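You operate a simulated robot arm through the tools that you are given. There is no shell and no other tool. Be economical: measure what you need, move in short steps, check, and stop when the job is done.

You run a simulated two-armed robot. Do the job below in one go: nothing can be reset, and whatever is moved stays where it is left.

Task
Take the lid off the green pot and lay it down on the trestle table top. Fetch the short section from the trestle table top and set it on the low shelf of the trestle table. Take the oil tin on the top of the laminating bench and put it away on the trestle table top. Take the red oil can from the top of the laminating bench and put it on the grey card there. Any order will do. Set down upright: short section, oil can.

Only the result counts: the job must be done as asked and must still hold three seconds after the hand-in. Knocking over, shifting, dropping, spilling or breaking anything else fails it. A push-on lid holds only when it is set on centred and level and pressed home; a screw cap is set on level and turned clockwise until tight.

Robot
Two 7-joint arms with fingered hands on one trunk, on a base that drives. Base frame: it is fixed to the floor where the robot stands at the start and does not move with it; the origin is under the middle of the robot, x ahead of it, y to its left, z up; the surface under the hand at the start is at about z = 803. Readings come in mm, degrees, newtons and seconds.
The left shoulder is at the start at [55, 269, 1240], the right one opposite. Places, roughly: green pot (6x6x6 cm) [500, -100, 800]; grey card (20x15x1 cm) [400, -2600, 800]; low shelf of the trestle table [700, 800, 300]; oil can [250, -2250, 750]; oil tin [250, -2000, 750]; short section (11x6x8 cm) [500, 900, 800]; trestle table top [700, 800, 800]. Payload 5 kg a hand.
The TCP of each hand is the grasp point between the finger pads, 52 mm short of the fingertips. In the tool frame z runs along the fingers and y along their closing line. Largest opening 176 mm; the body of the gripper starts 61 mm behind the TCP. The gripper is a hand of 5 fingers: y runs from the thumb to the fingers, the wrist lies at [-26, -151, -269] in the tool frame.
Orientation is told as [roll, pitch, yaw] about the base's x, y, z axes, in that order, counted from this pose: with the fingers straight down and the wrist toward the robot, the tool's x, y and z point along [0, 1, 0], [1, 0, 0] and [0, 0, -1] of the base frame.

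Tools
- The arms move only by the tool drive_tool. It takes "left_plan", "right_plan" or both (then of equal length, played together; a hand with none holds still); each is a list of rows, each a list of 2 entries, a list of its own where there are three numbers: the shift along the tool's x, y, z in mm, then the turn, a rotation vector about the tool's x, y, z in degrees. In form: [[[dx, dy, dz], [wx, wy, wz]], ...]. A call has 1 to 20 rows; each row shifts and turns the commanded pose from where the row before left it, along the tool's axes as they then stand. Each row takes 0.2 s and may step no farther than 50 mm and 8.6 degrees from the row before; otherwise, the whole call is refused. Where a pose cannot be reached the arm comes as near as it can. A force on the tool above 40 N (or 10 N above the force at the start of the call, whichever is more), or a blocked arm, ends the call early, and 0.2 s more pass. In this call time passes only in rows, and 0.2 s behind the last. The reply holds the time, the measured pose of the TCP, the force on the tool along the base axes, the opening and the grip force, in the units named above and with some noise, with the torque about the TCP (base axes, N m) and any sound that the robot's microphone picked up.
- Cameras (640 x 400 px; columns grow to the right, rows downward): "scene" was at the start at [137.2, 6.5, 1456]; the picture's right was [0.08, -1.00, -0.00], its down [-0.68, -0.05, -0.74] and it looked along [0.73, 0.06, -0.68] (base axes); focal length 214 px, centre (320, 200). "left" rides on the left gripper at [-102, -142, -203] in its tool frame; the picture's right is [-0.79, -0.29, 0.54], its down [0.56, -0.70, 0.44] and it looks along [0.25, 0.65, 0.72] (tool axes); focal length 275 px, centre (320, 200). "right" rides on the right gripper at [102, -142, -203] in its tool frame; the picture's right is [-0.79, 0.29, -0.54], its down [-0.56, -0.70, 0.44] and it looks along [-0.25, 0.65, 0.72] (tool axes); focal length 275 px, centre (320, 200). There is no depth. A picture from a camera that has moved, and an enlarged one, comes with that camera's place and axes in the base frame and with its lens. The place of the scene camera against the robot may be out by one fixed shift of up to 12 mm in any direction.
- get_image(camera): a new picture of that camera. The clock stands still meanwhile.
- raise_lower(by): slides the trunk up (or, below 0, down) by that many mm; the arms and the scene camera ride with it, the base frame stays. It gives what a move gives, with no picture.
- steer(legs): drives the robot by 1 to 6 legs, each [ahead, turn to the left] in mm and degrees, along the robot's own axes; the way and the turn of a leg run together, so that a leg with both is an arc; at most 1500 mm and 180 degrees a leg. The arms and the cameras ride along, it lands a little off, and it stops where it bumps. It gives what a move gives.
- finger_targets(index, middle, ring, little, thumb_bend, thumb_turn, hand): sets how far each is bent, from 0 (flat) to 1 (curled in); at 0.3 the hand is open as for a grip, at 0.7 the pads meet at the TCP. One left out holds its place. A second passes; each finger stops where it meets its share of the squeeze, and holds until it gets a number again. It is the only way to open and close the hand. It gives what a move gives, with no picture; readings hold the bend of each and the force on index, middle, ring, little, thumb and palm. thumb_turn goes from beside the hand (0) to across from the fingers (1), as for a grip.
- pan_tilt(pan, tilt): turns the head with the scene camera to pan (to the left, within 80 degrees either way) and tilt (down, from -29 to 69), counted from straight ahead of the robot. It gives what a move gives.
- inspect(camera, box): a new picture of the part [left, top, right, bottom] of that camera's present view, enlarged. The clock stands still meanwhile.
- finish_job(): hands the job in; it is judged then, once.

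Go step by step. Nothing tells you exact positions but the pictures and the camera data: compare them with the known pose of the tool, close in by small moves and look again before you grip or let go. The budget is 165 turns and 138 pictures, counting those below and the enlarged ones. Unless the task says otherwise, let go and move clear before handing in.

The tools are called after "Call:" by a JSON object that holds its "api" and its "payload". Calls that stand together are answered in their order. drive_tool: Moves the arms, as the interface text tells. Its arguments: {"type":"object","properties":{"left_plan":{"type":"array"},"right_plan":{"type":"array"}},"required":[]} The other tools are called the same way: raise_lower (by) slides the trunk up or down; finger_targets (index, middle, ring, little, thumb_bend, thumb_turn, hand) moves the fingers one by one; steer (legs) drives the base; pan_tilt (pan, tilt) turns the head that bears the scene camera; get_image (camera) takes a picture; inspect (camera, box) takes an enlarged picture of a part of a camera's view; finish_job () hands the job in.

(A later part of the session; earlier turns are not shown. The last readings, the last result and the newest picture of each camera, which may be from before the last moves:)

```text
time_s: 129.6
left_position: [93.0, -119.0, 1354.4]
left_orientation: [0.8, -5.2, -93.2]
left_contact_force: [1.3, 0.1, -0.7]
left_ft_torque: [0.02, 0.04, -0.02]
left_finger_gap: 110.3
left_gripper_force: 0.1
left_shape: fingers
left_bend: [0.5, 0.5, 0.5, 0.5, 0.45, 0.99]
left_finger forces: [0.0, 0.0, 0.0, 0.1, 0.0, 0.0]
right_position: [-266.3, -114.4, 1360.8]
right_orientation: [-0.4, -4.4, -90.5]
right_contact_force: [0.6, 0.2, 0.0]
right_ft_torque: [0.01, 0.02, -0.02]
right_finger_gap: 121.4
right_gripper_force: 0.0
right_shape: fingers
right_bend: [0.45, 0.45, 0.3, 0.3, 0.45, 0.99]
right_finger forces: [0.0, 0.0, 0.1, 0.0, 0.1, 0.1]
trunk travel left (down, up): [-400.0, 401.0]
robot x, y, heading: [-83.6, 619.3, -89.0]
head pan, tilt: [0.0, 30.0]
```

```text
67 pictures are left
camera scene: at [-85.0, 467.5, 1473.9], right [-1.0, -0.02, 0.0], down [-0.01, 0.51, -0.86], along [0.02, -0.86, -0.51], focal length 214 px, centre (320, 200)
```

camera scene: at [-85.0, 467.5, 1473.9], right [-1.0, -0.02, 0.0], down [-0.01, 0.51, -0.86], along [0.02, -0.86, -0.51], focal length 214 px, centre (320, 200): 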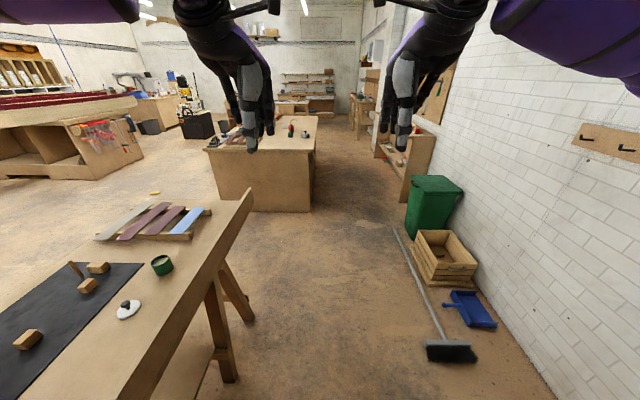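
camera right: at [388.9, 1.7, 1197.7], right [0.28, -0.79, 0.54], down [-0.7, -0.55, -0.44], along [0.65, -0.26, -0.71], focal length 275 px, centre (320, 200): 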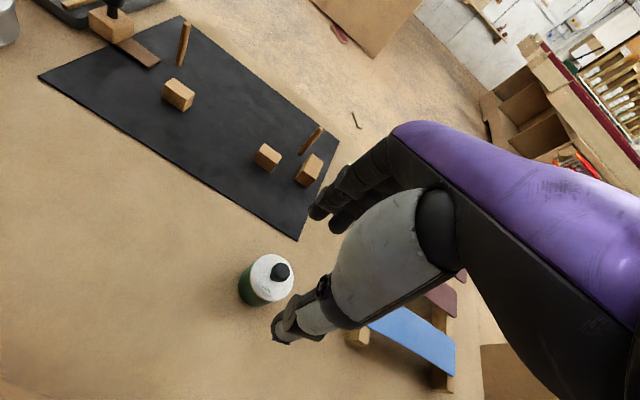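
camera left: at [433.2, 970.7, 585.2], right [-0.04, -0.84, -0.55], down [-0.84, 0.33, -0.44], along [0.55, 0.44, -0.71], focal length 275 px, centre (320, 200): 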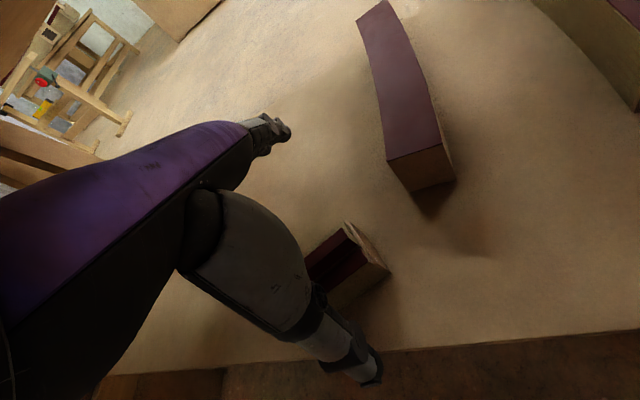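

The aisle is open: the bench's near edge is at x≈20–70 and its end at y≈-1770. The broom and bin stay right of x≈-850, so I'll angle over to x≈-450 and drive down beside the bench.

Call:
{"api": "steer", "payload": {"legs": [[0, -10], [0, -10], [1120, 0], [0, 10], [0, 10]]}}

Call:
{"api": "get_image", "payload": {"camera": "scene"}}

```text
time_s: 131.8
left_position: [-107.7, -130.5, 1355.7]
left_orientation: [0.3, -5.6, -109.6]
left_contact_force: [-0.5, 2.3, 3.0]
left_ft_torque: [-0.17, -0.09, 0.06]
left_finger_gap: 110.5
left_gripper_force: 0.1
left_shape: fingers
left_bend: [0.5, 0.5, 0.5, 0.5, 0.45, 0.99]
left_finger forces: [0.0, 0.0, 0.1, 0.0, 0.0, 0.0]
right_position: [-448.6, -13.4, 1365.0]
right_orientation: [-1.6, -4.8, -107.0]
right_contact_force: [-1.7, -2.6, -5.4]
right_ft_torque: [0.24, -0.3, 0.04]
right_finger_gap: 121.5
right_gripper_force: 0.0
right_shape: fingers
right_bend: [0.45, 0.45, 0.3, 0.3, 0.45, 0.99]
right_finger forces: [0.0, 0.1, 0.1, 0.0, 0.0, 0.0]
trunk travel left (down, up): [-400.0, 401.0]
robot x, y, heading: [-79.6, 608.8, -104.8]
head pan, tilt: [0.0, 30.0]
stopped in leg 2: the robot was blocked; the commanded pose is now the measured one
```

```text
66 pictures are left
camera scene: at [-112.3, 443.2, 1471.4], right [-0.97, 0.26, 0.01], down [0.13, 0.51, -0.85], along [-0.22, -0.82, -0.52], focal length 214 px, centre (320, 200)
```

scene: 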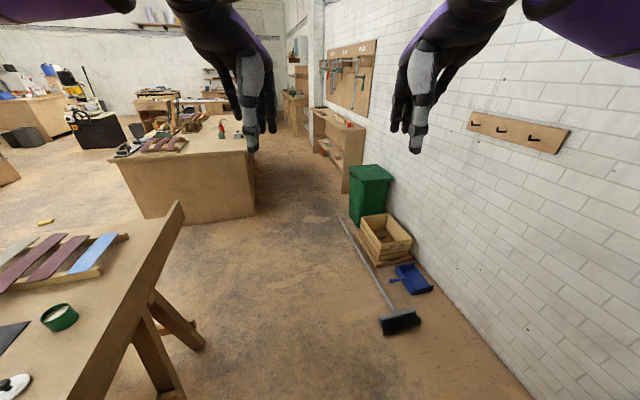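

The right elbow probably touched the rack behind. I'll straighten out, drive on past it, and angle over after that.

Call:
{"api": "steer", "payload": {"legs": [[0, 14], [700, 0], [0, -12], [0, -12]]}}

```text
time_s: 134.9
left_position: [58.5, -211.5, 1371.2]
left_orientation: [0.6, -6.5, -95.6]
left_contact_force: [-0.3, -4.3, -5.6]
left_ft_torque: [0.47, 0.02, -0.07]
left_finger_gap: 110.6
left_gripper_force: 0.1
left_shape: fingers
left_bend: [0.5, 0.5, 0.5, 0.5, 0.45, 0.99]
left_finger forces: [0.1, 0.0, 0.0, 0.0, 0.0, 0.0]
right_position: [-311.9, -176.7, 1390.4]
right_orientation: [-0.4, -7.1, -93.7]
right_contact_force: [-4.0, -3.5, -4.9]
right_ft_torque: [0.45, -0.52, 0.17]
right_finger_gap: 121.4
right_gripper_force: 0.1
right_shape: fingers
right_bend: [0.45, 0.45, 0.3, 0.3, 0.45, 0.99]
right_finger forces: [0.0, 0.0, 0.1, 0.0, 0.0, 0.0]
trunk travel left (down, up): [-400.0, 401.0]
robot x, y, heading: [-84.9, 477.3, -89.2]
head pan, tilt: [0.0, 30.0]
stopped in leg 2: the force on the tool passed its limit at 170 N (the readings are from after the stop); the commanded pose is now the measured one
```

A large force was reported on a tool. I need to see what the hands have met before moving again.

Call:
{"api": "pan_tilt", "payload": {"pan": 0, "tilt": 5}}

Call:
{"api": "get_image", "payload": {"camera": "scene"}}

Call:
{"api": "get_image", "payload": {"camera": "right"}}

Call:
{"api": "pan_tilt", "payload": {"pan": -78, "tilt": 20}}

Call:
{"api": "get_image", "payload": {"camera": "scene"}}

```text
time_s: 135.8
left_position: [61.6, -205.7, 1375.1]
left_orientation: [0.5, -6.9, -95.5]
left_contact_force: [0.2, -2.2, -0.3]
left_ft_torque: [0.18, -0.01, -0.02]
left_finger_gap: 110.4
left_gripper_force: 0.0
left_shape: fingers
left_bend: [0.5, 0.5, 0.5, 0.5, 0.45, 0.99]
left_finger forces: [0.0, 0.0, 0.0, 0.0, 0.0, 0.0]
right_position: [-311.0, -170.7, 1394.7]
right_orientation: [-0.4, -7.6, -93.6]
right_contact_force: [0.5, -0.8, -0.5]
right_ft_torque: [0.16, -0.01, 0.03]
right_finger_gap: 121.5
right_gripper_force: 0.1
right_shape: fingers
right_bend: [0.45, 0.45, 0.3, 0.3, 0.45, 0.99]
right_finger forces: [0.0, 0.0, 0.0, 0.1, 0.0, 0.0]
trunk travel left (down, up): [-400.0, 401.0]
robot x, y, heading: [-83.0, 474.1, -89.2]
head pan, tilt: [0.0, 5.0]
```

```text
65 pictures are left
camera scene: at [-86.6, 320.8, 1514.1], right [-1.0, -0.02, 0.0], down [0.0, 0.1, -0.99], along [0.02, -0.99, -0.1], focal length 214 px, centre (320, 200)
```

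scene: 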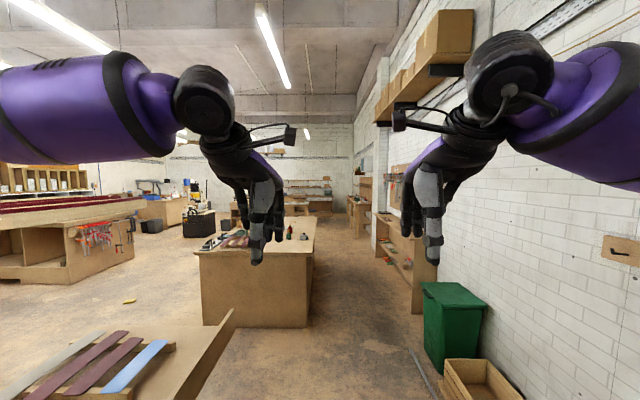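

```text
64 pictures are left
camera right: at [-195.7, -9.4, 1576.1], right [-0.8, -0.16, 0.58], down [-0.52, 0.67, -0.53], along [-0.3, -0.72, -0.62], focal length 275 px, centre (320, 200)
```

right: 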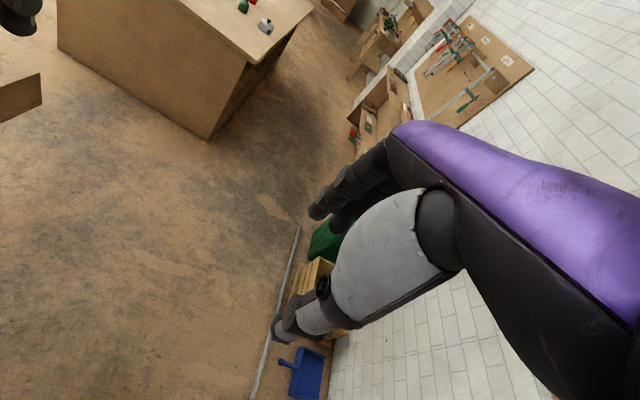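

```text
time_s: 137.3
left_position: [59.8, -204.1, 1376.3]
left_orientation: [0.5, -7.0, -95.5]
left_contact_force: [-0.4, -0.1, 0.0]
left_ft_torque: [0.0, -0.02, -0.01]
left_finger_gap: 110.5
left_gripper_force: 0.0
left_shape: fingers
left_bend: [0.5, 0.5, 0.5, 0.5, 0.45, 0.99]
left_finger forces: [0.0, 0.0, 0.0, 0.0, 0.0, 0.0]
right_position: [-308.8, -168.5, 1395.5]
right_orientation: [-0.4, -7.7, -93.7]
right_contact_force: [-0.5, -0.7, 1.2]
right_ft_torque: [0.01, -0.03, 0.0]
right_finger_gap: 121.4
right_gripper_force: 0.1
right_shape: fingers
right_bend: [0.45, 0.45, 0.3, 0.3, 0.45, 0.99]
right_finger forces: [0.1, 0.0, 0.0, 0.0, 0.0, 0.1]
trunk travel left (down, up): [-400.0, 401.0]
robot x, y, heading: [-82.8, 478.8, -88.9]
head pan, tilt: [-78.0, 20.0]
```

```text
63 pictures are left
camera scene: at [-179.0, 393.6, 1491.0], right [-0.22, 0.97, 0.01], down [0.33, 0.09, -0.94], along [-0.92, -0.2, -0.34], focal length 214 px, centre (320, 200)
```

scene: 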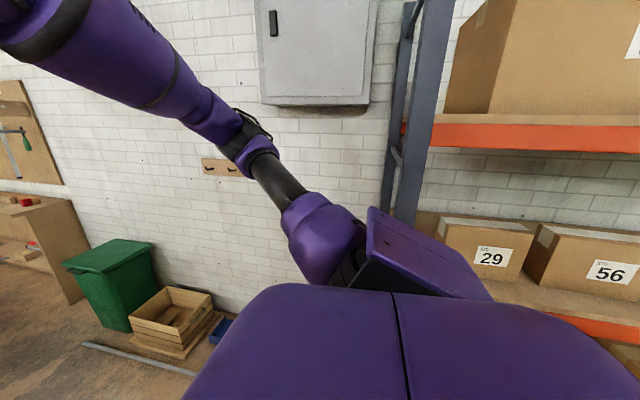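

Nothing is in front of the hands; the rack is now behind on the right and the earlier jolt came from there. I'll drive on in shorter legs.

Call:
{"api": "steer", "payload": {"legs": [[150, 0]]}}

Call:
{"api": "steer", "payload": {"legs": [[400, 0]]}}

```text
time_s: 139.0
left_position: [63.9, -356.6, 1377.2]
left_orientation: [0.4, -7.0, -95.4]
left_contact_force: [0.5, -0.1, -0.6]
left_ft_torque: [0.12, 0.01, -0.03]
left_finger_gap: 110.3
left_gripper_force: 0.0
left_shape: fingers
left_bend: [0.5, 0.5, 0.5, 0.5, 0.45, 0.99]
left_finger forces: [0.0, 0.1, 0.0, 0.0, 0.0, 0.1]
right_position: [-304.7, -321.8, 1395.4]
right_orientation: [-0.4, -7.7, -93.5]
right_contact_force: [1.0, -0.8, 0.3]
right_ft_torque: [0.09, 0.02, 0.01]
right_finger_gap: 121.2
right_gripper_force: 0.2
right_shape: fingers
right_bend: [0.45, 0.45, 0.3, 0.3, 0.45, 0.99]
right_finger forces: [0.0, 0.1, 0.1, 0.0, 0.0, 0.0]
trunk travel left (down, up): [-400.0, 401.0]
robot x, y, heading: [-83.7, 324.1, -89.0]
head pan, tilt: [-78.0, 20.0]
```

```text
time_s: 142.2
left_position: [72.8, -733.9, 1385.2]
left_orientation: [0.7, -7.8, -95.2]
left_contact_force: [-0.6, -0.4, 0.4]
left_ft_torque: [0.03, 0.03, 0.0]
left_finger_gap: 110.5
left_gripper_force: 0.0
left_shape: fingers
left_bend: [0.5, 0.5, 0.5, 0.5, 0.45, 0.99]
left_finger forces: [0.1, 0.0, 0.1, 0.1, 0.1, 0.1]
right_position: [-297.0, -700.6, 1402.8]
right_orientation: [-0.4, -8.4, -93.4]
right_contact_force: [0.0, 0.0, 0.0]
right_ft_torque: [0.04, 0.03, -0.01]
right_finger_gap: 121.2
right_gripper_force: 0.1
right_shape: fingers
right_bend: [0.45, 0.45, 0.3, 0.3, 0.45, 0.99]
right_finger forces: [0.1, 0.1, 0.0, 0.0, 0.0, 0.0]
trunk travel left (down, up): [-400.0, 401.0]
robot x, y, heading: [-77.1, -70.9, -88.7]
head pan, tilt: [-78.0, 20.0]
```

Moving smoothly now. I'll angle over to x≈-450 and straighten up.

Call:
{"api": "steer", "payload": {"legs": [[0, -11], [0, -11], [1030, 0], [0, 11], [0, 10]]}}

Call:
{"api": "pan_tilt", "payload": {"pan": 15, "tilt": 30}}

Call:
{"api": "get_image", "payload": {"camera": "scene"}}

```text
time_s: 153.3
left_position: [-312.5, -1690.1, 1393.3]
left_orientation: [0.7, -8.5, -96.6]
left_contact_force: [0.9, -0.3, -0.6]
left_ft_torque: [0.06, 0.21, -0.09]
left_finger_gap: 110.2
left_gripper_force: 0.0
left_shape: fingers
left_bend: [0.5, 0.5, 0.5, 0.5, 0.45, 0.99]
left_finger forces: [0.0, 0.0, 0.0, 0.1, 0.0, 0.1]
right_position: [-683.5, -1647.6, 1411.9]
right_orientation: [-0.4, -9.2, -94.7]
right_contact_force: [2.3, 0.2, -0.1]
right_ft_torque: [-0.03, 0.26, -0.11]
right_finger_gap: 121.3
right_gripper_force: 0.1
right_shape: fingers
right_bend: [0.45, 0.45, 0.3, 0.3, 0.45, 0.99]
right_finger forces: [0.1, 0.0, 0.0, 0.0, 0.1, 0.0]
trunk travel left (down, up): [-400.0, 401.0]
robot x, y, heading: [-452.7, -1042.2, -90.1]
head pan, tilt: [-78.0, 20.0]
```

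```text
time_s: 155.0
left_position: [-315.3, -1671.0, 1403.3]
left_orientation: [0.8, -9.3, -96.7]
left_contact_force: [-0.7, 0.6, 0.4]
left_ft_torque: [-0.11, -0.07, 0.05]
left_finger_gap: 110.2
left_gripper_force: 0.1
left_shape: fingers
left_bend: [0.5, 0.5, 0.5, 0.5, 0.45, 0.99]
left_finger forces: [0.1, 0.0, 0.1, 0.0, 0.0, 0.0]
right_position: [-684.2, -1628.1, 1419.7]
right_orientation: [-0.2, -10.1, -94.7]
right_contact_force: [-0.7, 1.0, 0.3]
right_ft_torque: [-0.13, 0.04, -0.01]
right_finger_gap: 121.3
right_gripper_force: 0.0
right_shape: fingers
right_bend: [0.45, 0.45, 0.3, 0.3, 0.45, 0.99]
right_finger forces: [0.1, 0.0, 0.0, 0.1, 0.0, 0.0]
trunk travel left (down, up): [-400.0, 401.0]
robot x, y, heading: [-446.3, -1042.9, -90.5]
head pan, tilt: [15.0, 30.0]
```

```text
62 pictures are left
camera scene: at [-433.0, -1190.4, 1474.1], right [-0.97, -0.25, 0.0], down [-0.13, 0.5, -0.86], along [0.22, -0.83, -0.51], focal length 214 px, centre (320, 200)
```

scene: 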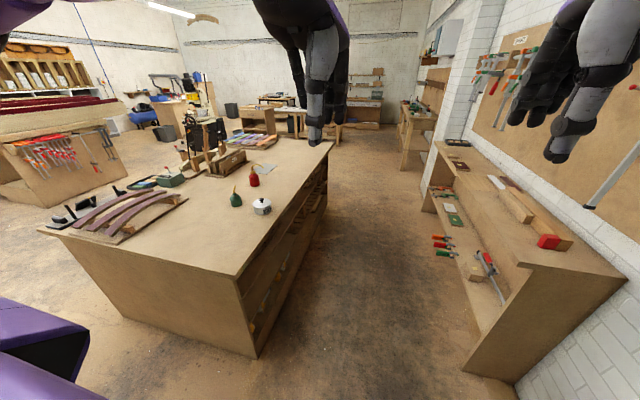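

The bench shows a green can, the red oil can, the oil tin and the grey card. I'll drive on to y≈-2280 and turn to face the bench.

Call:
{"api": "steer", "payload": {"legs": [[0, -3], [1240, 0], [0, 13], [0, 15], [0, 15], [0, 15]]}}

Call:
{"api": "steer", "payload": {"legs": [[0, 15], [0, 15], [0, 6]]}}

Call:
{"api": "pan_tilt", "payload": {"pan": 0, "tilt": 50}}

Call:
{"api": "get_image", "payload": {"camera": "scene"}}

```text
time_s: 159.7
left_position: [-368.0, -2142.5, 1411.4]
left_orientation: [0.9, -10.7, -99.4]
left_contact_force: [-1.0, 2.7, -0.2]
left_ft_torque: [-0.36, -0.09, 0.14]
left_finger_gap: 110.5
left_gripper_force: 0.0
left_shape: fingers
left_bend: [0.5, 0.5, 0.5, 0.5, 0.45, 0.99]
left_finger forces: [0.0, 0.0, 0.0, 0.1, 0.0, 0.0]
right_position: [-741.5, -2088.8, 1409.4]
right_orientation: [-0.8, -9.3, -97.9]
right_contact_force: [-0.4, 2.4, 0.1]
right_ft_torque: [-0.15, 0.05, -0.01]
right_finger_gap: 121.3
right_gripper_force: 0.1
right_shape: fingers
right_bend: [0.45, 0.45, 0.3, 0.3, 0.45, 0.99]
right_finger forces: [0.0, 0.0, 0.1, 0.0, 0.0, 0.0]
trunk travel left (down, up): [-400.0, 401.0]
robot x, y, heading: [-477.9, -1547.2, -93.4]
head pan, tilt: [15.0, 30.0]
stopped in leg 2: the robot was blocked; the commanded pose is now the measured one
```

```text
time_s: 160.4
left_position: [-359.7, -2111.0, 1421.5]
left_orientation: [1.1, -11.7, -98.8]
left_contact_force: [-1.6, -1.7, -2.5]
left_ft_torque: [0.02, -0.03, 0.01]
left_finger_gap: 110.4
left_gripper_force: 0.0
left_shape: fingers
left_bend: [0.5, 0.5, 0.5, 0.5, 0.45, 0.99]
left_finger forces: [0.0, 0.1, 0.0, 0.1, 0.0, 0.1]
right_position: [-740.8, -2066.1, 1398.4]
right_orientation: [-0.8, -8.0, -97.9]
right_contact_force: [0.5, 0.7, 0.1]
right_ft_torque: [-0.04, 0.0, -0.03]
right_finger_gap: 121.5
right_gripper_force: 0.0
right_shape: fingers
right_bend: [0.45, 0.45, 0.3, 0.3, 0.45, 0.99]
right_finger forces: [0.0, 0.1, 0.0, 0.0, 0.1, 0.0]
trunk travel left (down, up): [-400.0, 401.0]
robot x, y, heading: [-475.7, -1545.9, -93.0]
head pan, tilt: [15.0, 30.0]
stopped in leg 1: the robot was blocked; the commanded pose is now the measured one
```

```text
time_s: 161.3
left_position: [-360.0, -2111.4, 1420.5]
left_orientation: [1.1, -11.6, -98.8]
left_contact_force: [0.2, 0.3, -0.1]
left_ft_torque: [0.01, -0.03, 0.02]
left_finger_gap: 110.5
left_gripper_force: 0.0
left_shape: fingers
left_bend: [0.5, 0.5, 0.5, 0.5, 0.45, 0.99]
left_finger forces: [0.0, 0.0, 0.0, 0.0, 0.0, 0.1]
right_position: [-742.0, -2065.9, 1399.6]
right_orientation: [-0.7, -8.2, -98.0]
right_contact_force: [-1.0, 0.5, 0.4]
right_ft_torque: [0.01, 0.03, -0.01]
right_finger_gap: 121.4
right_gripper_force: 0.0
right_shape: fingers
right_bend: [0.45, 0.45, 0.3, 0.3, 0.45, 0.99]
right_finger forces: [0.0, 0.1, 0.0, 0.0, 0.1, 0.1]
trunk travel left (down, up): [-400.0, 401.0]
robot x, y, heading: [-476.5, -1545.9, -93.3]
head pan, tilt: [0.0, 50.0]
```

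```text
61 pictures are left
camera scene: at [-487.4, -1677.7, 1439.4], right [-1.0, 0.05, 0.0], down [0.04, 0.77, -0.63], along [-0.03, -0.63, -0.77], focal length 214 px, centre (320, 200)
```

scene: 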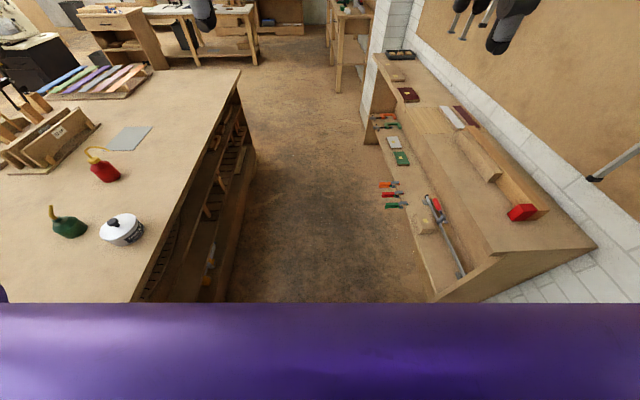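

The drive stopped at y≈-1546 and the turn was blocked too. I'll look both ways to find the contact.

Call:
{"api": "pan_tilt", "payload": {"pan": -79, "tilt": 25}}

Call:
{"api": "get_image", "payload": {"camera": "scene"}}

Call:
{"api": "pan_tilt", "payload": {"pan": 70, "tilt": 35}}

Call:
{"api": "get_image", "payload": {"camera": "scene"}}

```text
time_s: 162.8
left_position: [-361.6, -2107.6, 1423.3]
left_orientation: [1.1, -11.9, -98.8]
left_contact_force: [-0.2, 0.5, 0.3]
left_ft_torque: [0.0, -0.03, -0.01]
left_finger_gap: 110.5
left_gripper_force: 0.0
left_shape: fingers
left_bend: [0.5, 0.5, 0.5, 0.5, 0.45, 0.99]
left_finger forces: [0.1, 0.0, 0.0, 0.0, 0.2, 0.1]
right_position: [-743.6, -2061.7, 1404.2]
right_orientation: [-0.5, -8.6, -98.1]
right_contact_force: [1.2, 0.4, 0.2]
right_ft_torque: [-0.01, -0.01, 0.0]
right_finger_gap: 121.4
right_gripper_force: 0.0
right_shape: fingers
right_bend: [0.45, 0.45, 0.3, 0.3, 0.45, 0.99]
right_finger forces: [0.0, 0.0, 0.0, 0.0, 0.0, 0.0]
trunk travel left (down, up): [-400.0, 401.0]
robot x, y, heading: [-474.2, -1544.3, -93.0]
head pan, tilt: [-79.0, 25.0]
```

```text
60 pictures are left
camera scene: at [-576.7, -1611.1, 1479.3], right [-0.14, 0.99, 0.01], down [0.42, 0.07, -0.91], along [-0.9, -0.12, -0.42], focal length 214 px, centre (320, 200)
```

scene: 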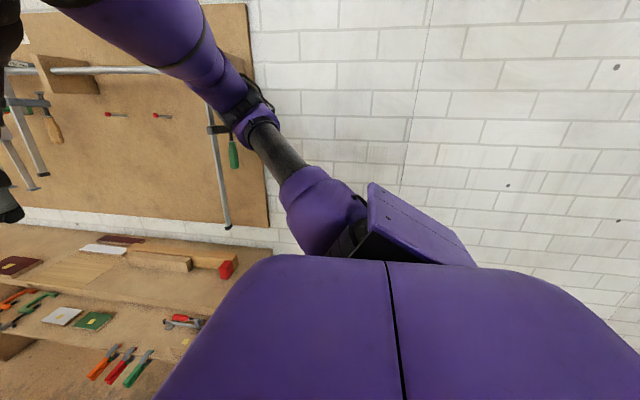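

```text
time_s: 165.1
left_position: [-360.9, -2110.2, 1421.8]
left_orientation: [1.1, -11.7, -98.7]
left_contact_force: [1.1, -0.8, -2.2]
left_ft_torque: [0.09, 0.11, -0.09]
left_finger_gap: 110.4
left_gripper_force: 0.0
left_shape: fingers
left_bend: [0.5, 0.5, 0.5, 0.5, 0.45, 0.99]
left_finger forces: [0.1, 0.0, 0.0, 0.1, 0.0, 0.0]
right_position: [-743.2, -2065.1, 1399.7]
right_orientation: [-0.7, -8.3, -98.0]
right_contact_force: [-1.7, -1.5, 0.1]
right_ft_torque: [0.09, -0.06, 0.03]
right_finger_gap: 121.2
right_gripper_force: 0.1
right_shape: fingers
right_bend: [0.45, 0.45, 0.3, 0.3, 0.45, 0.99]
right_finger forces: [0.0, 0.0, 0.0, 0.0, 0.0, 0.1]
trunk travel left (down, up): [-400.0, 401.0]
robot x, y, heading: [-476.9, -1542.4, -93.1]
head pan, tilt: [70.0, 35.0]
```

```text
59 pictures are left
camera scene: at [-403.5, -1634.3, 1462.5], right [-0.39, -0.92, -0.01], down [-0.53, 0.23, -0.82], along [0.75, -0.31, -0.58], focal length 214 px, centre (320, 200)
```

scene: 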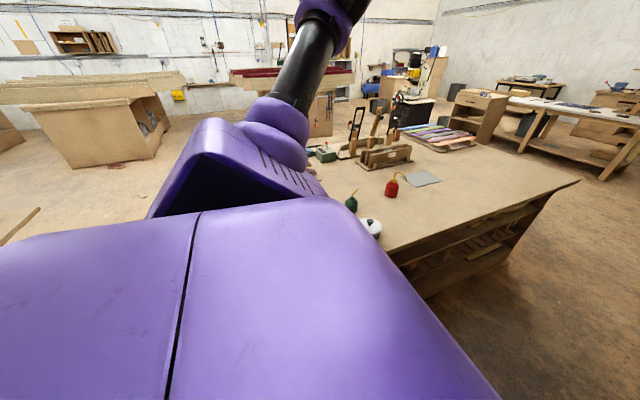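

The right elbow sits close to the clamps on the wall board. I'll back off a little and stretch the right arm forward so the elbow comes in, then pass closer to the bench.

Call:
{"api": "steer", "payload": {"legs": [[-120, 0]]}}

Call:
{"api": "drive_tool", "payload": {"right_plan": [[[0, 45, 15], [3, 0, 0]], [[0, 45, 15], [3, 0, 0]], [[0, 45, 15], [2, 0, 0]], [[10, 45, 15], [0, 0, 0]], [[10, 45, 15], [0, 0, 0]], [[10, 45, 15], [0, 0, 0]], [[10, 30, 15], [0, 0, 0]]]}}

Call:
{"api": "pan_tilt", "payload": {"pan": -60, "tilt": 25}}

Call:
{"api": "get_image", "payload": {"camera": "scene"}}

```text
time_s: 166.6
left_position: [-353.0, -1991.2, 1428.8]
left_orientation: [1.0, -11.9, -98.6]
left_contact_force: [1.7, 3.9, 1.7]
left_ft_torque: [-0.34, 0.16, -0.02]
left_finger_gap: 110.2
left_gripper_force: 0.0
left_shape: fingers
left_bend: [0.5, 0.5, 0.5, 0.5, 0.45, 0.99]
left_finger forces: [0.1, 0.0, 0.0, 0.0, 0.0, 0.0]
right_position: [-733.6, -1942.0, 1417.6]
right_orientation: [-0.6, -9.9, -97.8]
right_contact_force: [2.4, 3.5, 1.2]
right_ft_torque: [-0.34, 0.35, -0.14]
right_finger_gap: 121.5
right_gripper_force: 0.1
right_shape: fingers
right_bend: [0.45, 0.45, 0.3, 0.3, 0.45, 0.99]
right_finger forces: [0.0, 0.0, 0.0, 0.0, 0.0, 0.0]
trunk travel left (down, up): [-400.0, 401.0]
robot x, y, heading: [-470.7, -1426.1, -93.1]
head pan, tilt: [70.0, 35.0]
```

```text
time_s: 168.2
left_position: [-354.1, -1976.7, 1434.9]
left_orientation: [1.3, -12.4, -98.7]
left_contact_force: [0.0, -0.5, -0.3]
left_ft_torque: [-0.03, -0.02, 0.05]
left_finger_gap: 110.5
left_gripper_force: 0.0
left_shape: fingers
left_bend: [0.5, 0.5, 0.5, 0.5, 0.45, 0.99]
left_finger forces: [0.1, 0.0, 0.0, 0.0, 0.1, 0.1]
right_position: [-741.0, -2235.6, 1342.6]
right_orientation: [-0.3, -2.4, -97.9]
right_contact_force: [-0.2, -0.2, 0.3]
right_ft_torque: [-0.02, 0.01, 0.0]
right_finger_gap: 121.3
right_gripper_force: 0.0
right_shape: fingers
right_bend: [0.45, 0.45, 0.3, 0.3, 0.45, 0.99]
right_finger forces: [0.1, 0.0, 0.0, 0.0, 0.1, 0.0]
trunk travel left (down, up): [-400.0, 401.0]
robot x, y, heading: [-470.7, -1424.2, -93.3]
head pan, tilt: [70.0, 35.0]
```

```text
time_s: 170.3
left_position: [-353.9, -1976.6, 1434.2]
left_orientation: [1.3, -12.6, -98.7]
left_contact_force: [-0.8, -0.2, -0.2]
left_ft_torque: [0.0, 0.02, 0.04]
left_finger_gap: 110.5
left_gripper_force: 0.1
left_shape: fingers
left_bend: [0.5, 0.5, 0.5, 0.5, 0.45, 0.99]
left_finger forces: [0.1, 0.0, 0.1, 0.0, 0.1, 0.0]
right_position: [-740.4, -2236.0, 1343.1]
right_orientation: [-0.3, -2.4, -98.0]
right_contact_force: [-0.5, -0.1, 0.7]
right_ft_torque: [0.01, -0.01, 0.0]
right_finger_gap: 121.2
right_gripper_force: 0.2
right_shape: fingers
right_bend: [0.45, 0.45, 0.3, 0.3, 0.45, 0.99]
right_finger forces: [0.0, 0.0, 0.0, 0.0, 0.0, 0.1]
trunk travel left (down, up): [-400.0, 401.0]
robot x, y, heading: [-471.8, -1427.0, -93.1]
head pan, tilt: [-60.0, 25.0]
```

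```text
58 pictures are left
camera scene: at [-562.8, -1527.8, 1482.6], right [-0.45, 0.89, 0.01], down [0.38, 0.2, -0.9], along [-0.81, -0.4, -0.43], focal length 214 px, centre (320, 200)
```

scene: 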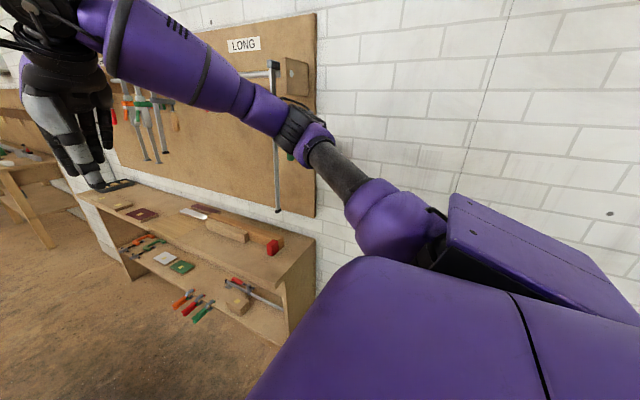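

I can't identify a definite contact, so I'll straighten the heading a little toward the bench and try forward again gently.

Call:
{"api": "steer", "payload": {"legs": [[0, 8], [250, 0]]}}

Call:
{"api": "get_image", "payload": {"camera": "scene"}}

```text
time_s: 173.3
left_position: [-255.6, -2199.3, 1432.2]
left_orientation: [1.2, -12.5, -90.5]
left_contact_force: [0.1, -0.5, 0.1]
left_ft_torque: [0.06, 0.09, -0.07]
left_finger_gap: 110.2
left_gripper_force: 0.1
left_shape: fingers
left_bend: [0.5, 0.5, 0.5, 0.5, 0.45, 0.99]
left_finger forces: [0.0, 0.1, 0.0, 0.2, 0.0, 0.0]
right_position: [-601.1, -2512.7, 1341.7]
right_orientation: [-0.3, -2.4, -89.7]
right_contact_force: [1.4, -0.9, -1.3]
right_ft_torque: [0.13, 0.08, -0.01]
right_finger_gap: 121.3
right_gripper_force: 0.0
right_shape: fingers
right_bend: [0.45, 0.45, 0.3, 0.3, 0.45, 0.99]
right_finger forces: [0.0, 0.0, 0.0, 0.0, 0.0, 0.1]
trunk travel left (down, up): [-400.0, 401.0]
robot x, y, heading: [-449.5, -1671.5, -84.9]
head pan, tilt: [-60.0, 25.0]
```

```text
57 pictures are left
camera scene: at [-525.0, -1784.2, 1482.5], right [-0.57, 0.82, 0.01], down [0.34, 0.26, -0.9], along [-0.74, -0.51, -0.43], focal length 214 px, centre (320, 200)
```

scene: 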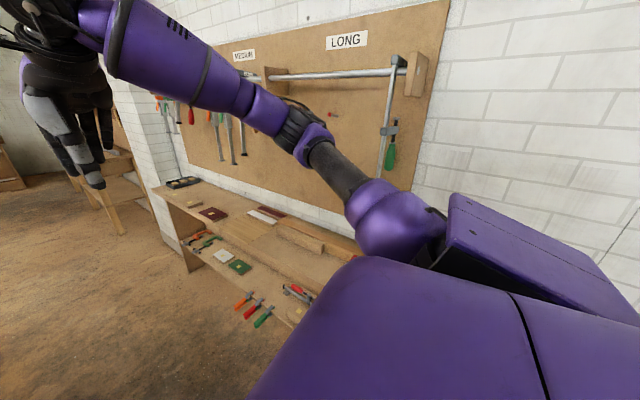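

It's past the spot, and the clamps on the wall are all still hanging. I'll continue alongside the bench and then swing round to face it on a reversing arc.

Call:
{"api": "steer", "payload": {"legs": [[760, 0]]}}

Call:
{"api": "steer", "payload": {"legs": [[-70, 21], [-70, 21], [-70, 21], [-70, 22]]}}

Call:
{"api": "pan_tilt", "payload": {"pan": 0, "tilt": 48}}

Call:
{"api": "get_image", "payload": {"camera": "scene"}}

```text
time_s: 178.8
left_position: [-192.2, -2936.0, 1441.0]
left_orientation: [1.4, -13.4, -90.8]
left_contact_force: [0.0, -0.7, -0.7]
left_ft_torque: [0.08, 0.01, 0.04]
left_finger_gap: 110.3
left_gripper_force: 0.0
left_shape: fingers
left_bend: [0.5, 0.5, 0.5, 0.5, 0.45, 0.99]
left_finger forces: [0.1, 0.0, 0.0, 0.0, 0.0, 0.1]
right_position: [-540.5, -3249.0, 1352.6]
right_orientation: [-0.5, -3.1, -89.9]
right_contact_force: [0.0, -0.5, -0.4]
right_ft_torque: [0.03, -0.03, 0.01]
right_finger_gap: 121.4
right_gripper_force: 0.1
right_shape: fingers
right_bend: [0.45, 0.45, 0.3, 0.3, 0.45, 0.99]
right_finger forces: [0.0, 0.0, 0.1, 0.0, 0.0, 0.1]
trunk travel left (down, up): [-400.0, 401.0]
robot x, y, heading: [-381.1, -2425.1, -85.1]
head pan, tilt: [-60.0, 25.0]
```

```text
time_s: 185.7
left_position: [-64.1, -2104.8, 1445.9]
left_orientation: [1.4, -14.0, -5.9]
left_contact_force: [-0.3, 1.2, -0.5]
left_ft_torque: [-0.07, 0.0, -0.01]
left_finger_gap: 110.4
left_gripper_force: 0.0
left_shape: fingers
left_bend: [0.5, 0.5, 0.5, 0.5, 0.45, 0.99]
left_finger forces: [0.1, 0.0, 0.0, 0.0, 0.0, 0.0]
right_position: [218.2, -2479.0, 1363.4]
right_orientation: [-0.4, -4.0, -5.0]
right_contact_force: [0.2, 0.7, -0.2]
right_ft_torque: [-0.07, -0.02, -0.05]
right_finger_gap: 121.6
right_gripper_force: 0.0
right_shape: fingers
right_bend: [0.45, 0.45, 0.3, 0.3, 0.45, 0.99]
right_finger forces: [0.1, 0.0, 0.0, 0.1, 0.0, 0.0]
trunk travel left (down, up): [-400.0, 401.0]
robot x, y, heading: [-574.2, -2265.1, -0.4]
head pan, tilt: [-60.0, 25.0]
```

```text
time_s: 187.0
left_position: [-79.9, -2103.6, 1452.0]
left_orientation: [1.6, -14.7, -5.4]
left_contact_force: [70.3, 58.0, -33.7]
left_ft_torque: [-6.29, 4.46, -5.54]
left_finger_gap: 110.4
left_gripper_force: 0.1
left_shape: fingers
left_bend: [0.5, 0.5, 0.5, 0.5, 0.45, 0.99]
left_finger forces: [0.0, 0.0, 0.0, 0.0, 0.0, 0.0]
right_position: [198.5, -2480.3, 1374.7]
right_orientation: [-0.3, -4.7, -5.0]
right_contact_force: [-1.3, -1.1, 0.6]
right_ft_torque: [0.08, -0.09, -0.02]
right_finger_gap: 121.7
right_gripper_force: 0.0
right_shape: fingers
right_bend: [0.45, 0.45, 0.3, 0.3, 0.45, 0.99]
right_finger forces: [0.0, 0.0, 0.1, 0.0, 0.0, 0.1]
trunk travel left (down, up): [-400.0, 401.0]
robot x, y, heading: [-569.1, -2261.0, -0.5]
head pan, tilt: [0.0, 48.0]
```

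```text
56 pictures are left
camera scene: at [-446.0, -2315.7, 1464.6], right [-0.57, -0.82, 0.01], down [-0.5, 0.34, -0.8], along [0.65, -0.46, -0.6], focal length 214 px, centre (320, 200)
```

scene: 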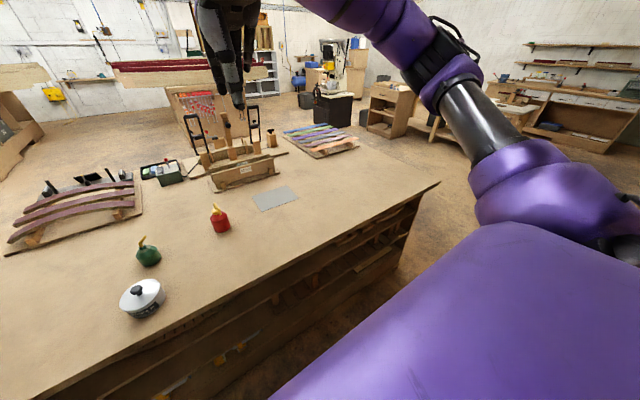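

The left wrist has drifted back against the head: the pan stalled and 70 N shows on the left. I'll move the left hand forward, out and down, and level it.

Call:
{"api": "drive_tool", "payload": {"left_plan": [[[10, 25, 15], [0, 0, 0]], [[10, 30, 25], [2, 0, 0]], [[10, 30, 25], [4, 0, 0]], [[10, 35, 25], [4, 0, 0]], [[10, 35, 25], [4, 0, 0]], [[10, 35, 25], [0, 0, 0]], [[10, 30, 25], [0, 0, 0]]]}}

Call:
{"api": "pan_tilt", "payload": {"pan": 0, "tilt": 48}}

Call:
{"api": "get_image", "payload": {"camera": "scene"}}

```text
time_s: 188.6
left_position: [165.8, -2056.0, 1320.4]
left_orientation: [1.4, -0.7, -5.4]
left_contact_force: [2.4, 0.8, 0.8]
left_ft_torque: [-0.12, 0.25, -0.09]
left_finger_gap: 110.2
left_gripper_force: 0.1
left_shape: fingers
left_bend: [0.5, 0.5, 0.5, 0.5, 0.45, 0.99]
left_finger forces: [0.0, 0.0, 0.0, 0.1, 0.1, 0.0]
right_position: [203.4, -2478.7, 1370.0]
right_orientation: [-0.4, -4.5, -5.1]
right_contact_force: [2.1, 1.0, -3.0]
right_ft_torque: [-0.05, 0.22, 0.01]
right_finger_gap: 121.6
right_gripper_force: 0.1
right_shape: fingers
right_bend: [0.45, 0.45, 0.3, 0.3, 0.45, 0.99]
right_finger forces: [0.0, 0.0, 0.0, 0.0, 0.0, 0.0]
trunk travel left (down, up): [-400.0, 401.0]
robot x, y, heading: [-568.5, -2262.4, -0.6]
head pan, tilt: [0.0, 48.0]
```

```text
time_s: 189.2
left_position: [163.9, -2056.1, 1321.7]
left_orientation: [1.5, -0.7, -5.4]
left_contact_force: [0.4, 0.0, -0.5]
left_ft_torque: [-0.02, 0.02, -0.01]
left_finger_gap: 110.3
left_gripper_force: 0.0
left_shape: fingers
left_bend: [0.5, 0.5, 0.5, 0.5, 0.45, 0.99]
left_finger forces: [0.0, 0.0, 0.0, 0.1, 0.0, 0.1]
right_position: [201.1, -2479.7, 1372.7]
right_orientation: [-0.3, -4.6, -5.0]
right_contact_force: [1.2, -0.7, -0.9]
right_ft_torque: [0.01, 0.01, -0.04]
right_finger_gap: 121.4
right_gripper_force: 0.1
right_shape: fingers
right_bend: [0.45, 0.45, 0.3, 0.3, 0.45, 0.99]
right_finger forces: [0.0, 0.0, 0.1, 0.0, 0.0, 0.0]
trunk travel left (down, up): [-400.0, 401.0]
robot x, y, heading: [-572.1, -2263.2, -0.5]
head pan, tilt: [0.0, 48.0]
```

```text
55 pictures are left
camera scene: at [-436.5, -2265.5, 1447.1], right [-0.01, -1.0, 0.0], down [-0.75, 0.01, -0.66], along [0.66, 0.0, -0.75], focal length 214 px, centre (320, 200)
```

scene: 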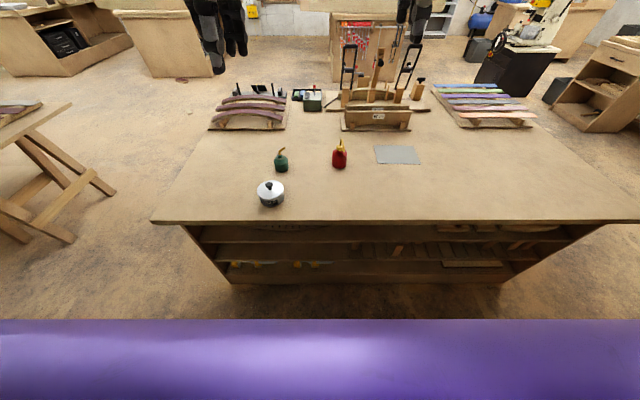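

The head is free again. On the bench (top z≈792) the tin is at about [125,-2065], the red can at [360,-2360] and the card at [441,-2656]. I'll drive forward 225 mm and zoom in.

Call:
{"api": "steer", "payload": {"legs": [[225, 0]]}}

Call:
{"api": "pan_tilt", "payload": {"pan": -12, "tilt": 48}}

Call:
{"api": "inspect", "payload": {"camera": "scene", "box": [220, 80, 420, 205]}}

```text
time_s: 191.3
left_position: [386.7, -2057.3, 1321.6]
left_orientation: [1.5, -0.7, -5.2]
left_contact_force: [1.3, -0.7, -0.4]
left_ft_torque: [0.02, 0.1, 0.01]
left_finger_gap: 110.3
left_gripper_force: 0.0
left_shape: fingers
left_bend: [0.5, 0.5, 0.5, 0.5, 0.45, 0.99]
left_finger forces: [0.0, 0.1, 0.0, 0.0, 0.0, 0.0]
right_position: [425.1, -2479.9, 1372.0]
right_orientation: [-0.4, -4.6, -4.9]
right_contact_force: [0.1, -0.5, -1.9]
right_ft_torque: [0.06, 0.12, 0.03]
right_finger_gap: 121.4
right_gripper_force: 0.1
right_shape: fingers
right_bend: [0.45, 0.45, 0.3, 0.3, 0.45, 0.99]
right_finger forces: [0.0, 0.0, 0.1, 0.0, 0.0, 0.1]
trunk travel left (down, up): [-400.0, 401.0]
robot x, y, heading: [-345.7, -2268.4, -0.3]
head pan, tilt: [0.0, 48.0]
```

```text
time_s: 192.0
left_position: [362.6, -2056.2, 1334.4]
left_orientation: [1.6, -1.9, -5.3]
left_contact_force: [-3.5, -0.5, 1.7]
left_ft_torque: [0.08, -0.41, 0.07]
left_finger_gap: 110.3
left_gripper_force: 0.1
left_shape: fingers
left_bend: [0.5, 0.5, 0.5, 0.5, 0.45, 0.99]
left_finger forces: [0.0, 0.0, 0.0, 0.0, 0.0, 0.0]
right_position: [402.0, -2479.7, 1387.0]
right_orientation: [-0.3, -5.8, -4.9]
right_contact_force: [-4.5, -0.5, 1.9]
right_ft_torque: [-0.05, -0.42, -0.06]
right_finger_gap: 121.6
right_gripper_force: 0.2
right_shape: fingers
right_bend: [0.45, 0.45, 0.3, 0.3, 0.45, 0.99]
right_finger forces: [0.0, 0.0, 0.0, 0.0, 0.0, 0.0]
trunk travel left (down, up): [-400.0, 401.0]
robot x, y, heading: [-344.9, -2263.5, -0.5]
head pan, tilt: [-12.0, 48.0]
```

```text
3.20 times, centred on (320, 142) of scene
camera zoom: at [-220.2, -2283.1, 1448.1], right [-0.21, -0.98, 0.0], down [-0.73, 0.16, -0.66], along [0.65, -0.14, -0.75], focal length 686 px, centre (320, 384)
```

zoom: 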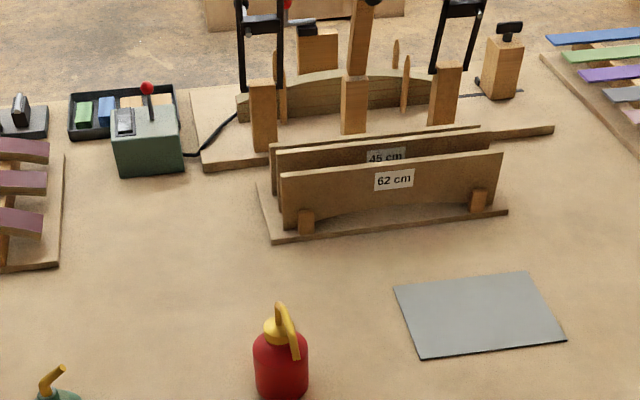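

The card centre is at about [425,-2646], spanning x 352–497 and y -2545 to -2747. I'll zoom on the red can to see its spout.

Call:
{"api": "inspect", "payload": {"camera": "scene", "box": [260, 150, 356, 210]}}

```text
6.67 times, centred on (308, 180) of scene
camera zoom: at [-220.2, -2283.1, 1448.1], right [-0.21, -0.98, 0.0], down [-0.73, 0.16, -0.66], along [0.65, -0.14, -0.75], focal length 1430 px, centre (400, 333)
```

zoom: 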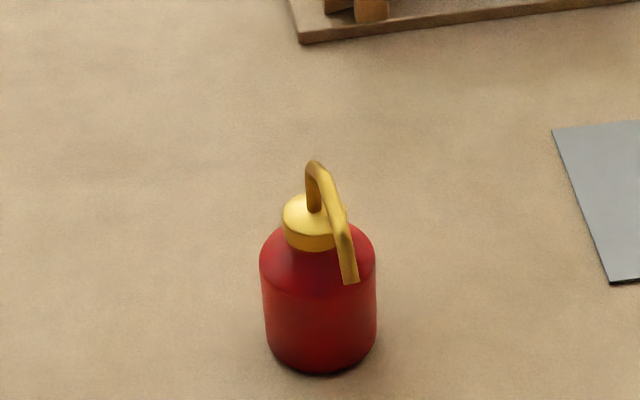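

The spout points back toward the robot at z≈925–941, so I'll grip from the side: hand yawed +90° with thumb to -y and fingers to +y, the spout passing between. I'm turning the right hand up in the air first.

Call:
{"api": "drive_tool", "payload": {"right_plan": [[[0, 0, 5], [5.8, 0, 0]], [[0, 0, 5], [0, 0, -8]], [[0, 0, 5], [0, 0, -8]], [[0, 0, 5], [0, 0, -8]], [[0, 0, 5], [0, 0, -8]], [[0, 0, 5], [0, 0, -8]], [[0, 0, 5], [0, 0, -8]], [[0, 0, 5], [0, 0, -8]], [[0, 0, 5], [0, 0, -8]], [[0, 0, 5], [0, 0, -8]], [[0, 0, 5], [0, 0, -8]], [[0, 0, 5], [0, 0, -8]], [[0, 0, 5], [0, 0, -7]]]}}

Call:
{"api": "finger_targets", "payload": {"hand": "right", "index": 0.45, "middle": 0.45, "ring": 0.45, "little": 0.45, "thumb_bend": 0.42, "thumb_turn": 1}}

```text
time_s: 194.8
left_position: [367.7, -2056.8, 1330.0]
left_orientation: [1.6, -1.5, -5.4]
left_contact_force: [-0.1, -0.7, 0.0]
left_ft_torque: [0.0, 0.02, -0.01]
left_finger_gap: 110.3
left_gripper_force: 0.1
left_shape: fingers
left_bend: [0.5, 0.5, 0.5, 0.5, 0.45, 0.99]
left_finger forces: [0.0, 0.1, 0.0, 0.0, 0.0, 0.0]
right_position: [406.5, -2480.6, 1346.9]
right_orientation: [0.1, 0.5, 47.0]
right_contact_force: [-0.3, -0.2, 0.2]
right_ft_torque: [-0.02, 0.0, 0.01]
right_finger_gap: 121.7
right_gripper_force: 0.0
right_shape: fingers
right_bend: [0.45, 0.45, 0.3, 0.3, 0.45, 0.99]
right_finger forces: [0.0, 0.1, 0.0, 0.0, 0.0, 0.1]
right hand out of reach, approached as far as the arm can: row 8, 9, 10, 11, 12, 13
trunk travel left (down, up): [-400.0, 401.0]
robot x, y, heading: [-348.8, -2266.2, -0.3]
head pan, tilt: [-12.0, 48.0]
```

```text
time_s: 195.8
left_position: [368.0, -2056.6, 1331.2]
left_orientation: [1.6, -1.6, -5.3]
left_contact_force: [-0.1, -0.5, 1.4]
left_ft_torque: [0.0, 0.01, 0.01]
left_finger_gap: 110.6
left_gripper_force: 0.2
left_shape: fingers
left_bend: [0.5, 0.5, 0.5, 0.5, 0.45, 0.99]
left_finger forces: [0.0, 0.0, 0.1, 0.0, 0.1, 0.0]
right_position: [406.2, -2479.5, 1347.7]
right_orientation: [0.1, 0.5, 47.2]
right_contact_force: [-0.2, 0.8, 0.1]
right_ft_torque: [0.03, 0.0, -0.02]
right_finger_gap: 127.5
right_gripper_force: 0.0
right_shape: fingers
right_bend: [0.45, 0.45, 0.45, 0.45, 0.42, 0.99]
right_finger forces: [0.0, 0.0, 0.0, 0.0, 0.0, 0.0]
trunk travel left (down, up): [-400.0, 401.0]
robot x, y, heading: [-345.9, -2263.9, -0.5]
head pan, tilt: [-12.0, 48.0]
```

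The wrist limits yaw to 47°, which still leaves the thumb about 40° clear of the spout. I'll move above the can at z≈1010 and check.

Call:
{"api": "drive_tool", "payload": {"right_plan": [[[33, 12, 20], [0, 0, 0]], [[32, 12, 40], [0, 0, 0]], [[32, 12, 45], [0, 0, 0]], [[32, 13, 45], [0, 0, 0]], [[0, 0, 45], [0, 0, 0]], [[0, 0, 45], [0, 0, 0]], [[0, 0, 45], [0, 0, 0]], [[0, 0, 45], [0, 0, 0]]]}}

Call:
{"api": "inspect", "payload": {"camera": "scene", "box": [240, 100, 400, 220]}}

Call:
{"api": "get_image", "payload": {"camera": "right"}}

```text
refused: row 2 steps farther than a row can; nothing moved
```

```text
3.33 times, centred on (320, 160) of scene
camera zoom: at [-215.6, -2283.3, 1447.3], right [-0.21, -0.98, 0.0], down [-0.74, 0.16, -0.66], along [0.64, -0.14, -0.75], focal length 715 px, centre (320, 333)
```

zoom: 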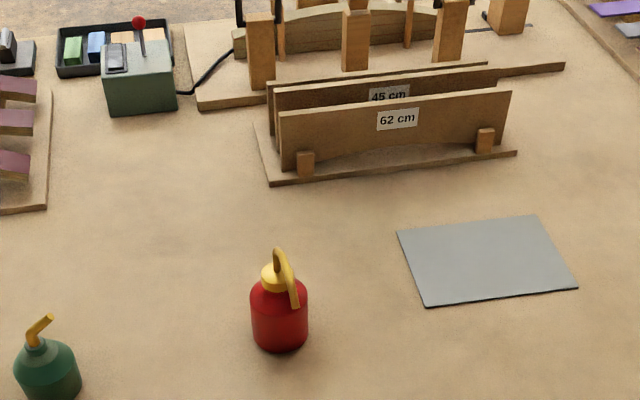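

```text
51 pictures are left
camera right: at [235.6, -2512.9, 1550.3], right [0.78, -0.33, 0.54], down [-0.07, -0.9, -0.44], along [0.62, 0.3, -0.72], focal length 275 px, centre (320, 200)
```

right: 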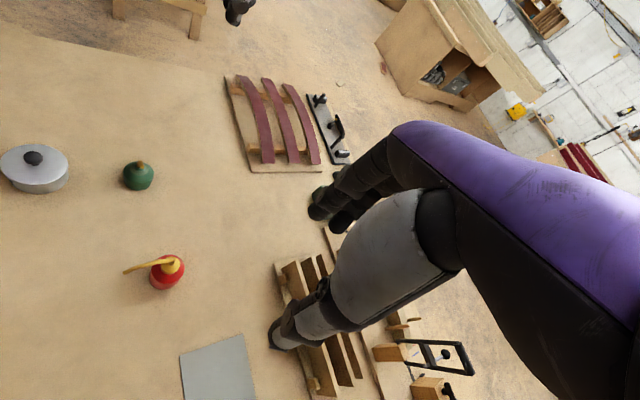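

The right camera confirms the can at [343,-2360] with the spout along -x to x≈260. I'll repeat the move with smaller steps.

Call:
{"api": "drive_tool", "payload": {"right_plan": [[[30, 10, 25], [0, 0, 0]], [[30, 10, 25], [0, 0, 0]], [[30, 10, 25], [0, 0, 0]], [[30, 12, 25], [0, 0, 0]], [[5, 5, 45], [0, 0, 0]], [[0, 0, 48], [0, 0, 0]], [[0, 0, 48], [0, 0, 0]], [[0, 0, 48], [0, 0, 0]], [[0, 0, 40], [0, 0, 0]]]}}

Call:
{"api": "inspect", "payload": {"camera": "scene", "box": [240, 100, 400, 220]}}

Call:
{"api": "get_image", "payload": {"camera": "right"}}

```text
time_s: 197.8
left_position: [368.9, -2056.8, 1331.2]
left_orientation: [1.7, -1.4, -5.3]
left_contact_force: [0.7, 0.3, -1.5]
left_ft_torque: [0.05, 0.09, 0.0]
left_finger_gap: 110.5
left_gripper_force: 0.1
left_shape: fingers
left_bend: [0.5, 0.5, 0.5, 0.5, 0.45, 0.99]
left_finger forces: [0.0, 0.1, 0.0, 0.0, 0.1, 0.0]
right_position: [347.6, -2362.2, 1019.4]
right_orientation: [0.1, 0.5, 47.1]
right_contact_force: [0.2, 0.3, 2.0]
right_ft_torque: [0.0, 0.13, 0.01]
right_finger_gap: 127.8
right_gripper_force: 0.0
right_shape: fingers
right_bend: [0.45, 0.45, 0.45, 0.45, 0.42, 0.99]
right_finger forces: [0.1, 0.0, 0.0, 0.0, 0.1, 0.0]
trunk travel left (down, up): [-400.0, 401.0]
robot x, y, heading: [-344.4, -2266.8, -0.3]
head pan, tilt: [-12.0, 48.0]
```

```text
3.33 times, centred on (320, 160) of scene
camera zoom: at [-214.8, -2283.5, 1447.2], right [-0.21, -0.98, 0.0], down [-0.74, 0.16, -0.66], along [0.64, -0.14, -0.75], focal length 715 px, centre (320, 333)
```

zoom: 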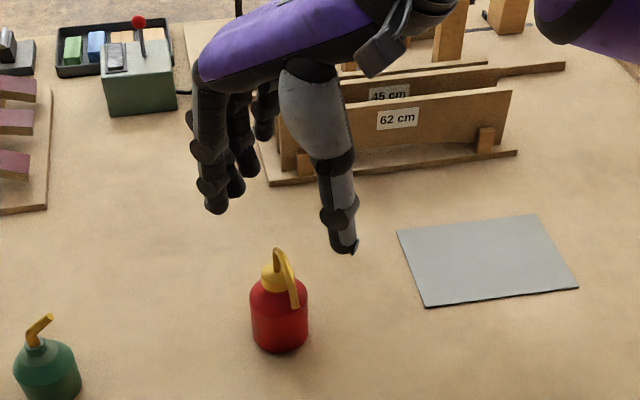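

```text
49 pictures are left
camera right: at [176.1, -2394.9, 1223.0], right [0.78, -0.33, 0.54], down [-0.07, -0.9, -0.44], along [0.62, 0.3, -0.72], focal length 275 px, centre (320, 200)
```

right: 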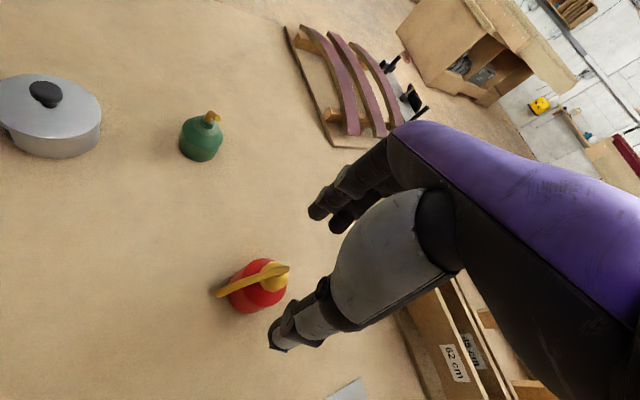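

The hand is centred over the can and the thumb is well beside the spout. I'll descend partway and check.

Call:
{"api": "drive_tool", "payload": {"right_plan": [[[0, 0, 35], [0, 0, 0]], [[0, 0, 35], [0, 0, 0]]]}}

Call:
{"api": "get_image", "payload": {"camera": "right"}}

```text
time_s: 198.4
left_position: [368.7, -2055.5, 1331.9]
left_orientation: [1.6, -1.5, -5.3]
left_contact_force: [-0.2, -0.2, 0.0]
left_ft_torque: [0.02, 0.04, 0.0]
left_finger_gap: 110.5
left_gripper_force: 0.1
left_shape: fingers
left_bend: [0.5, 0.5, 0.5, 0.5, 0.45, 0.99]
left_finger forces: [0.0, 0.1, 0.1, 0.0, 0.0, 0.0]
right_position: [344.7, -2362.1, 949.5]
right_orientation: [0.1, 0.3, 47.2]
right_contact_force: [0.4, 0.5, 2.5]
right_ft_torque: [-0.06, 0.07, 0.03]
right_finger_gap: 127.8
right_gripper_force: 0.1
right_shape: fingers
right_bend: [0.45, 0.45, 0.45, 0.45, 0.42, 0.99]
right_finger forces: [0.0, 0.0, 0.0, 0.0, 0.1, 0.1]
trunk travel left (down, up): [-400.0, 401.0]
robot x, y, heading: [-342.7, -2262.5, -0.2]
head pan, tilt: [-12.0, 48.0]
```

```text
48 pictures are left
camera right: at [173.5, -2396.9, 1153.8], right [0.78, -0.33, 0.54], down [-0.07, -0.9, -0.44], along [0.62, 0.3, -0.72], focal length 275 px, centre (320, 200)
```

right: 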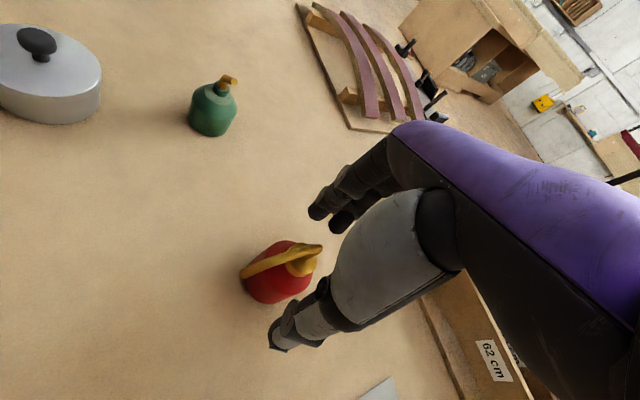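

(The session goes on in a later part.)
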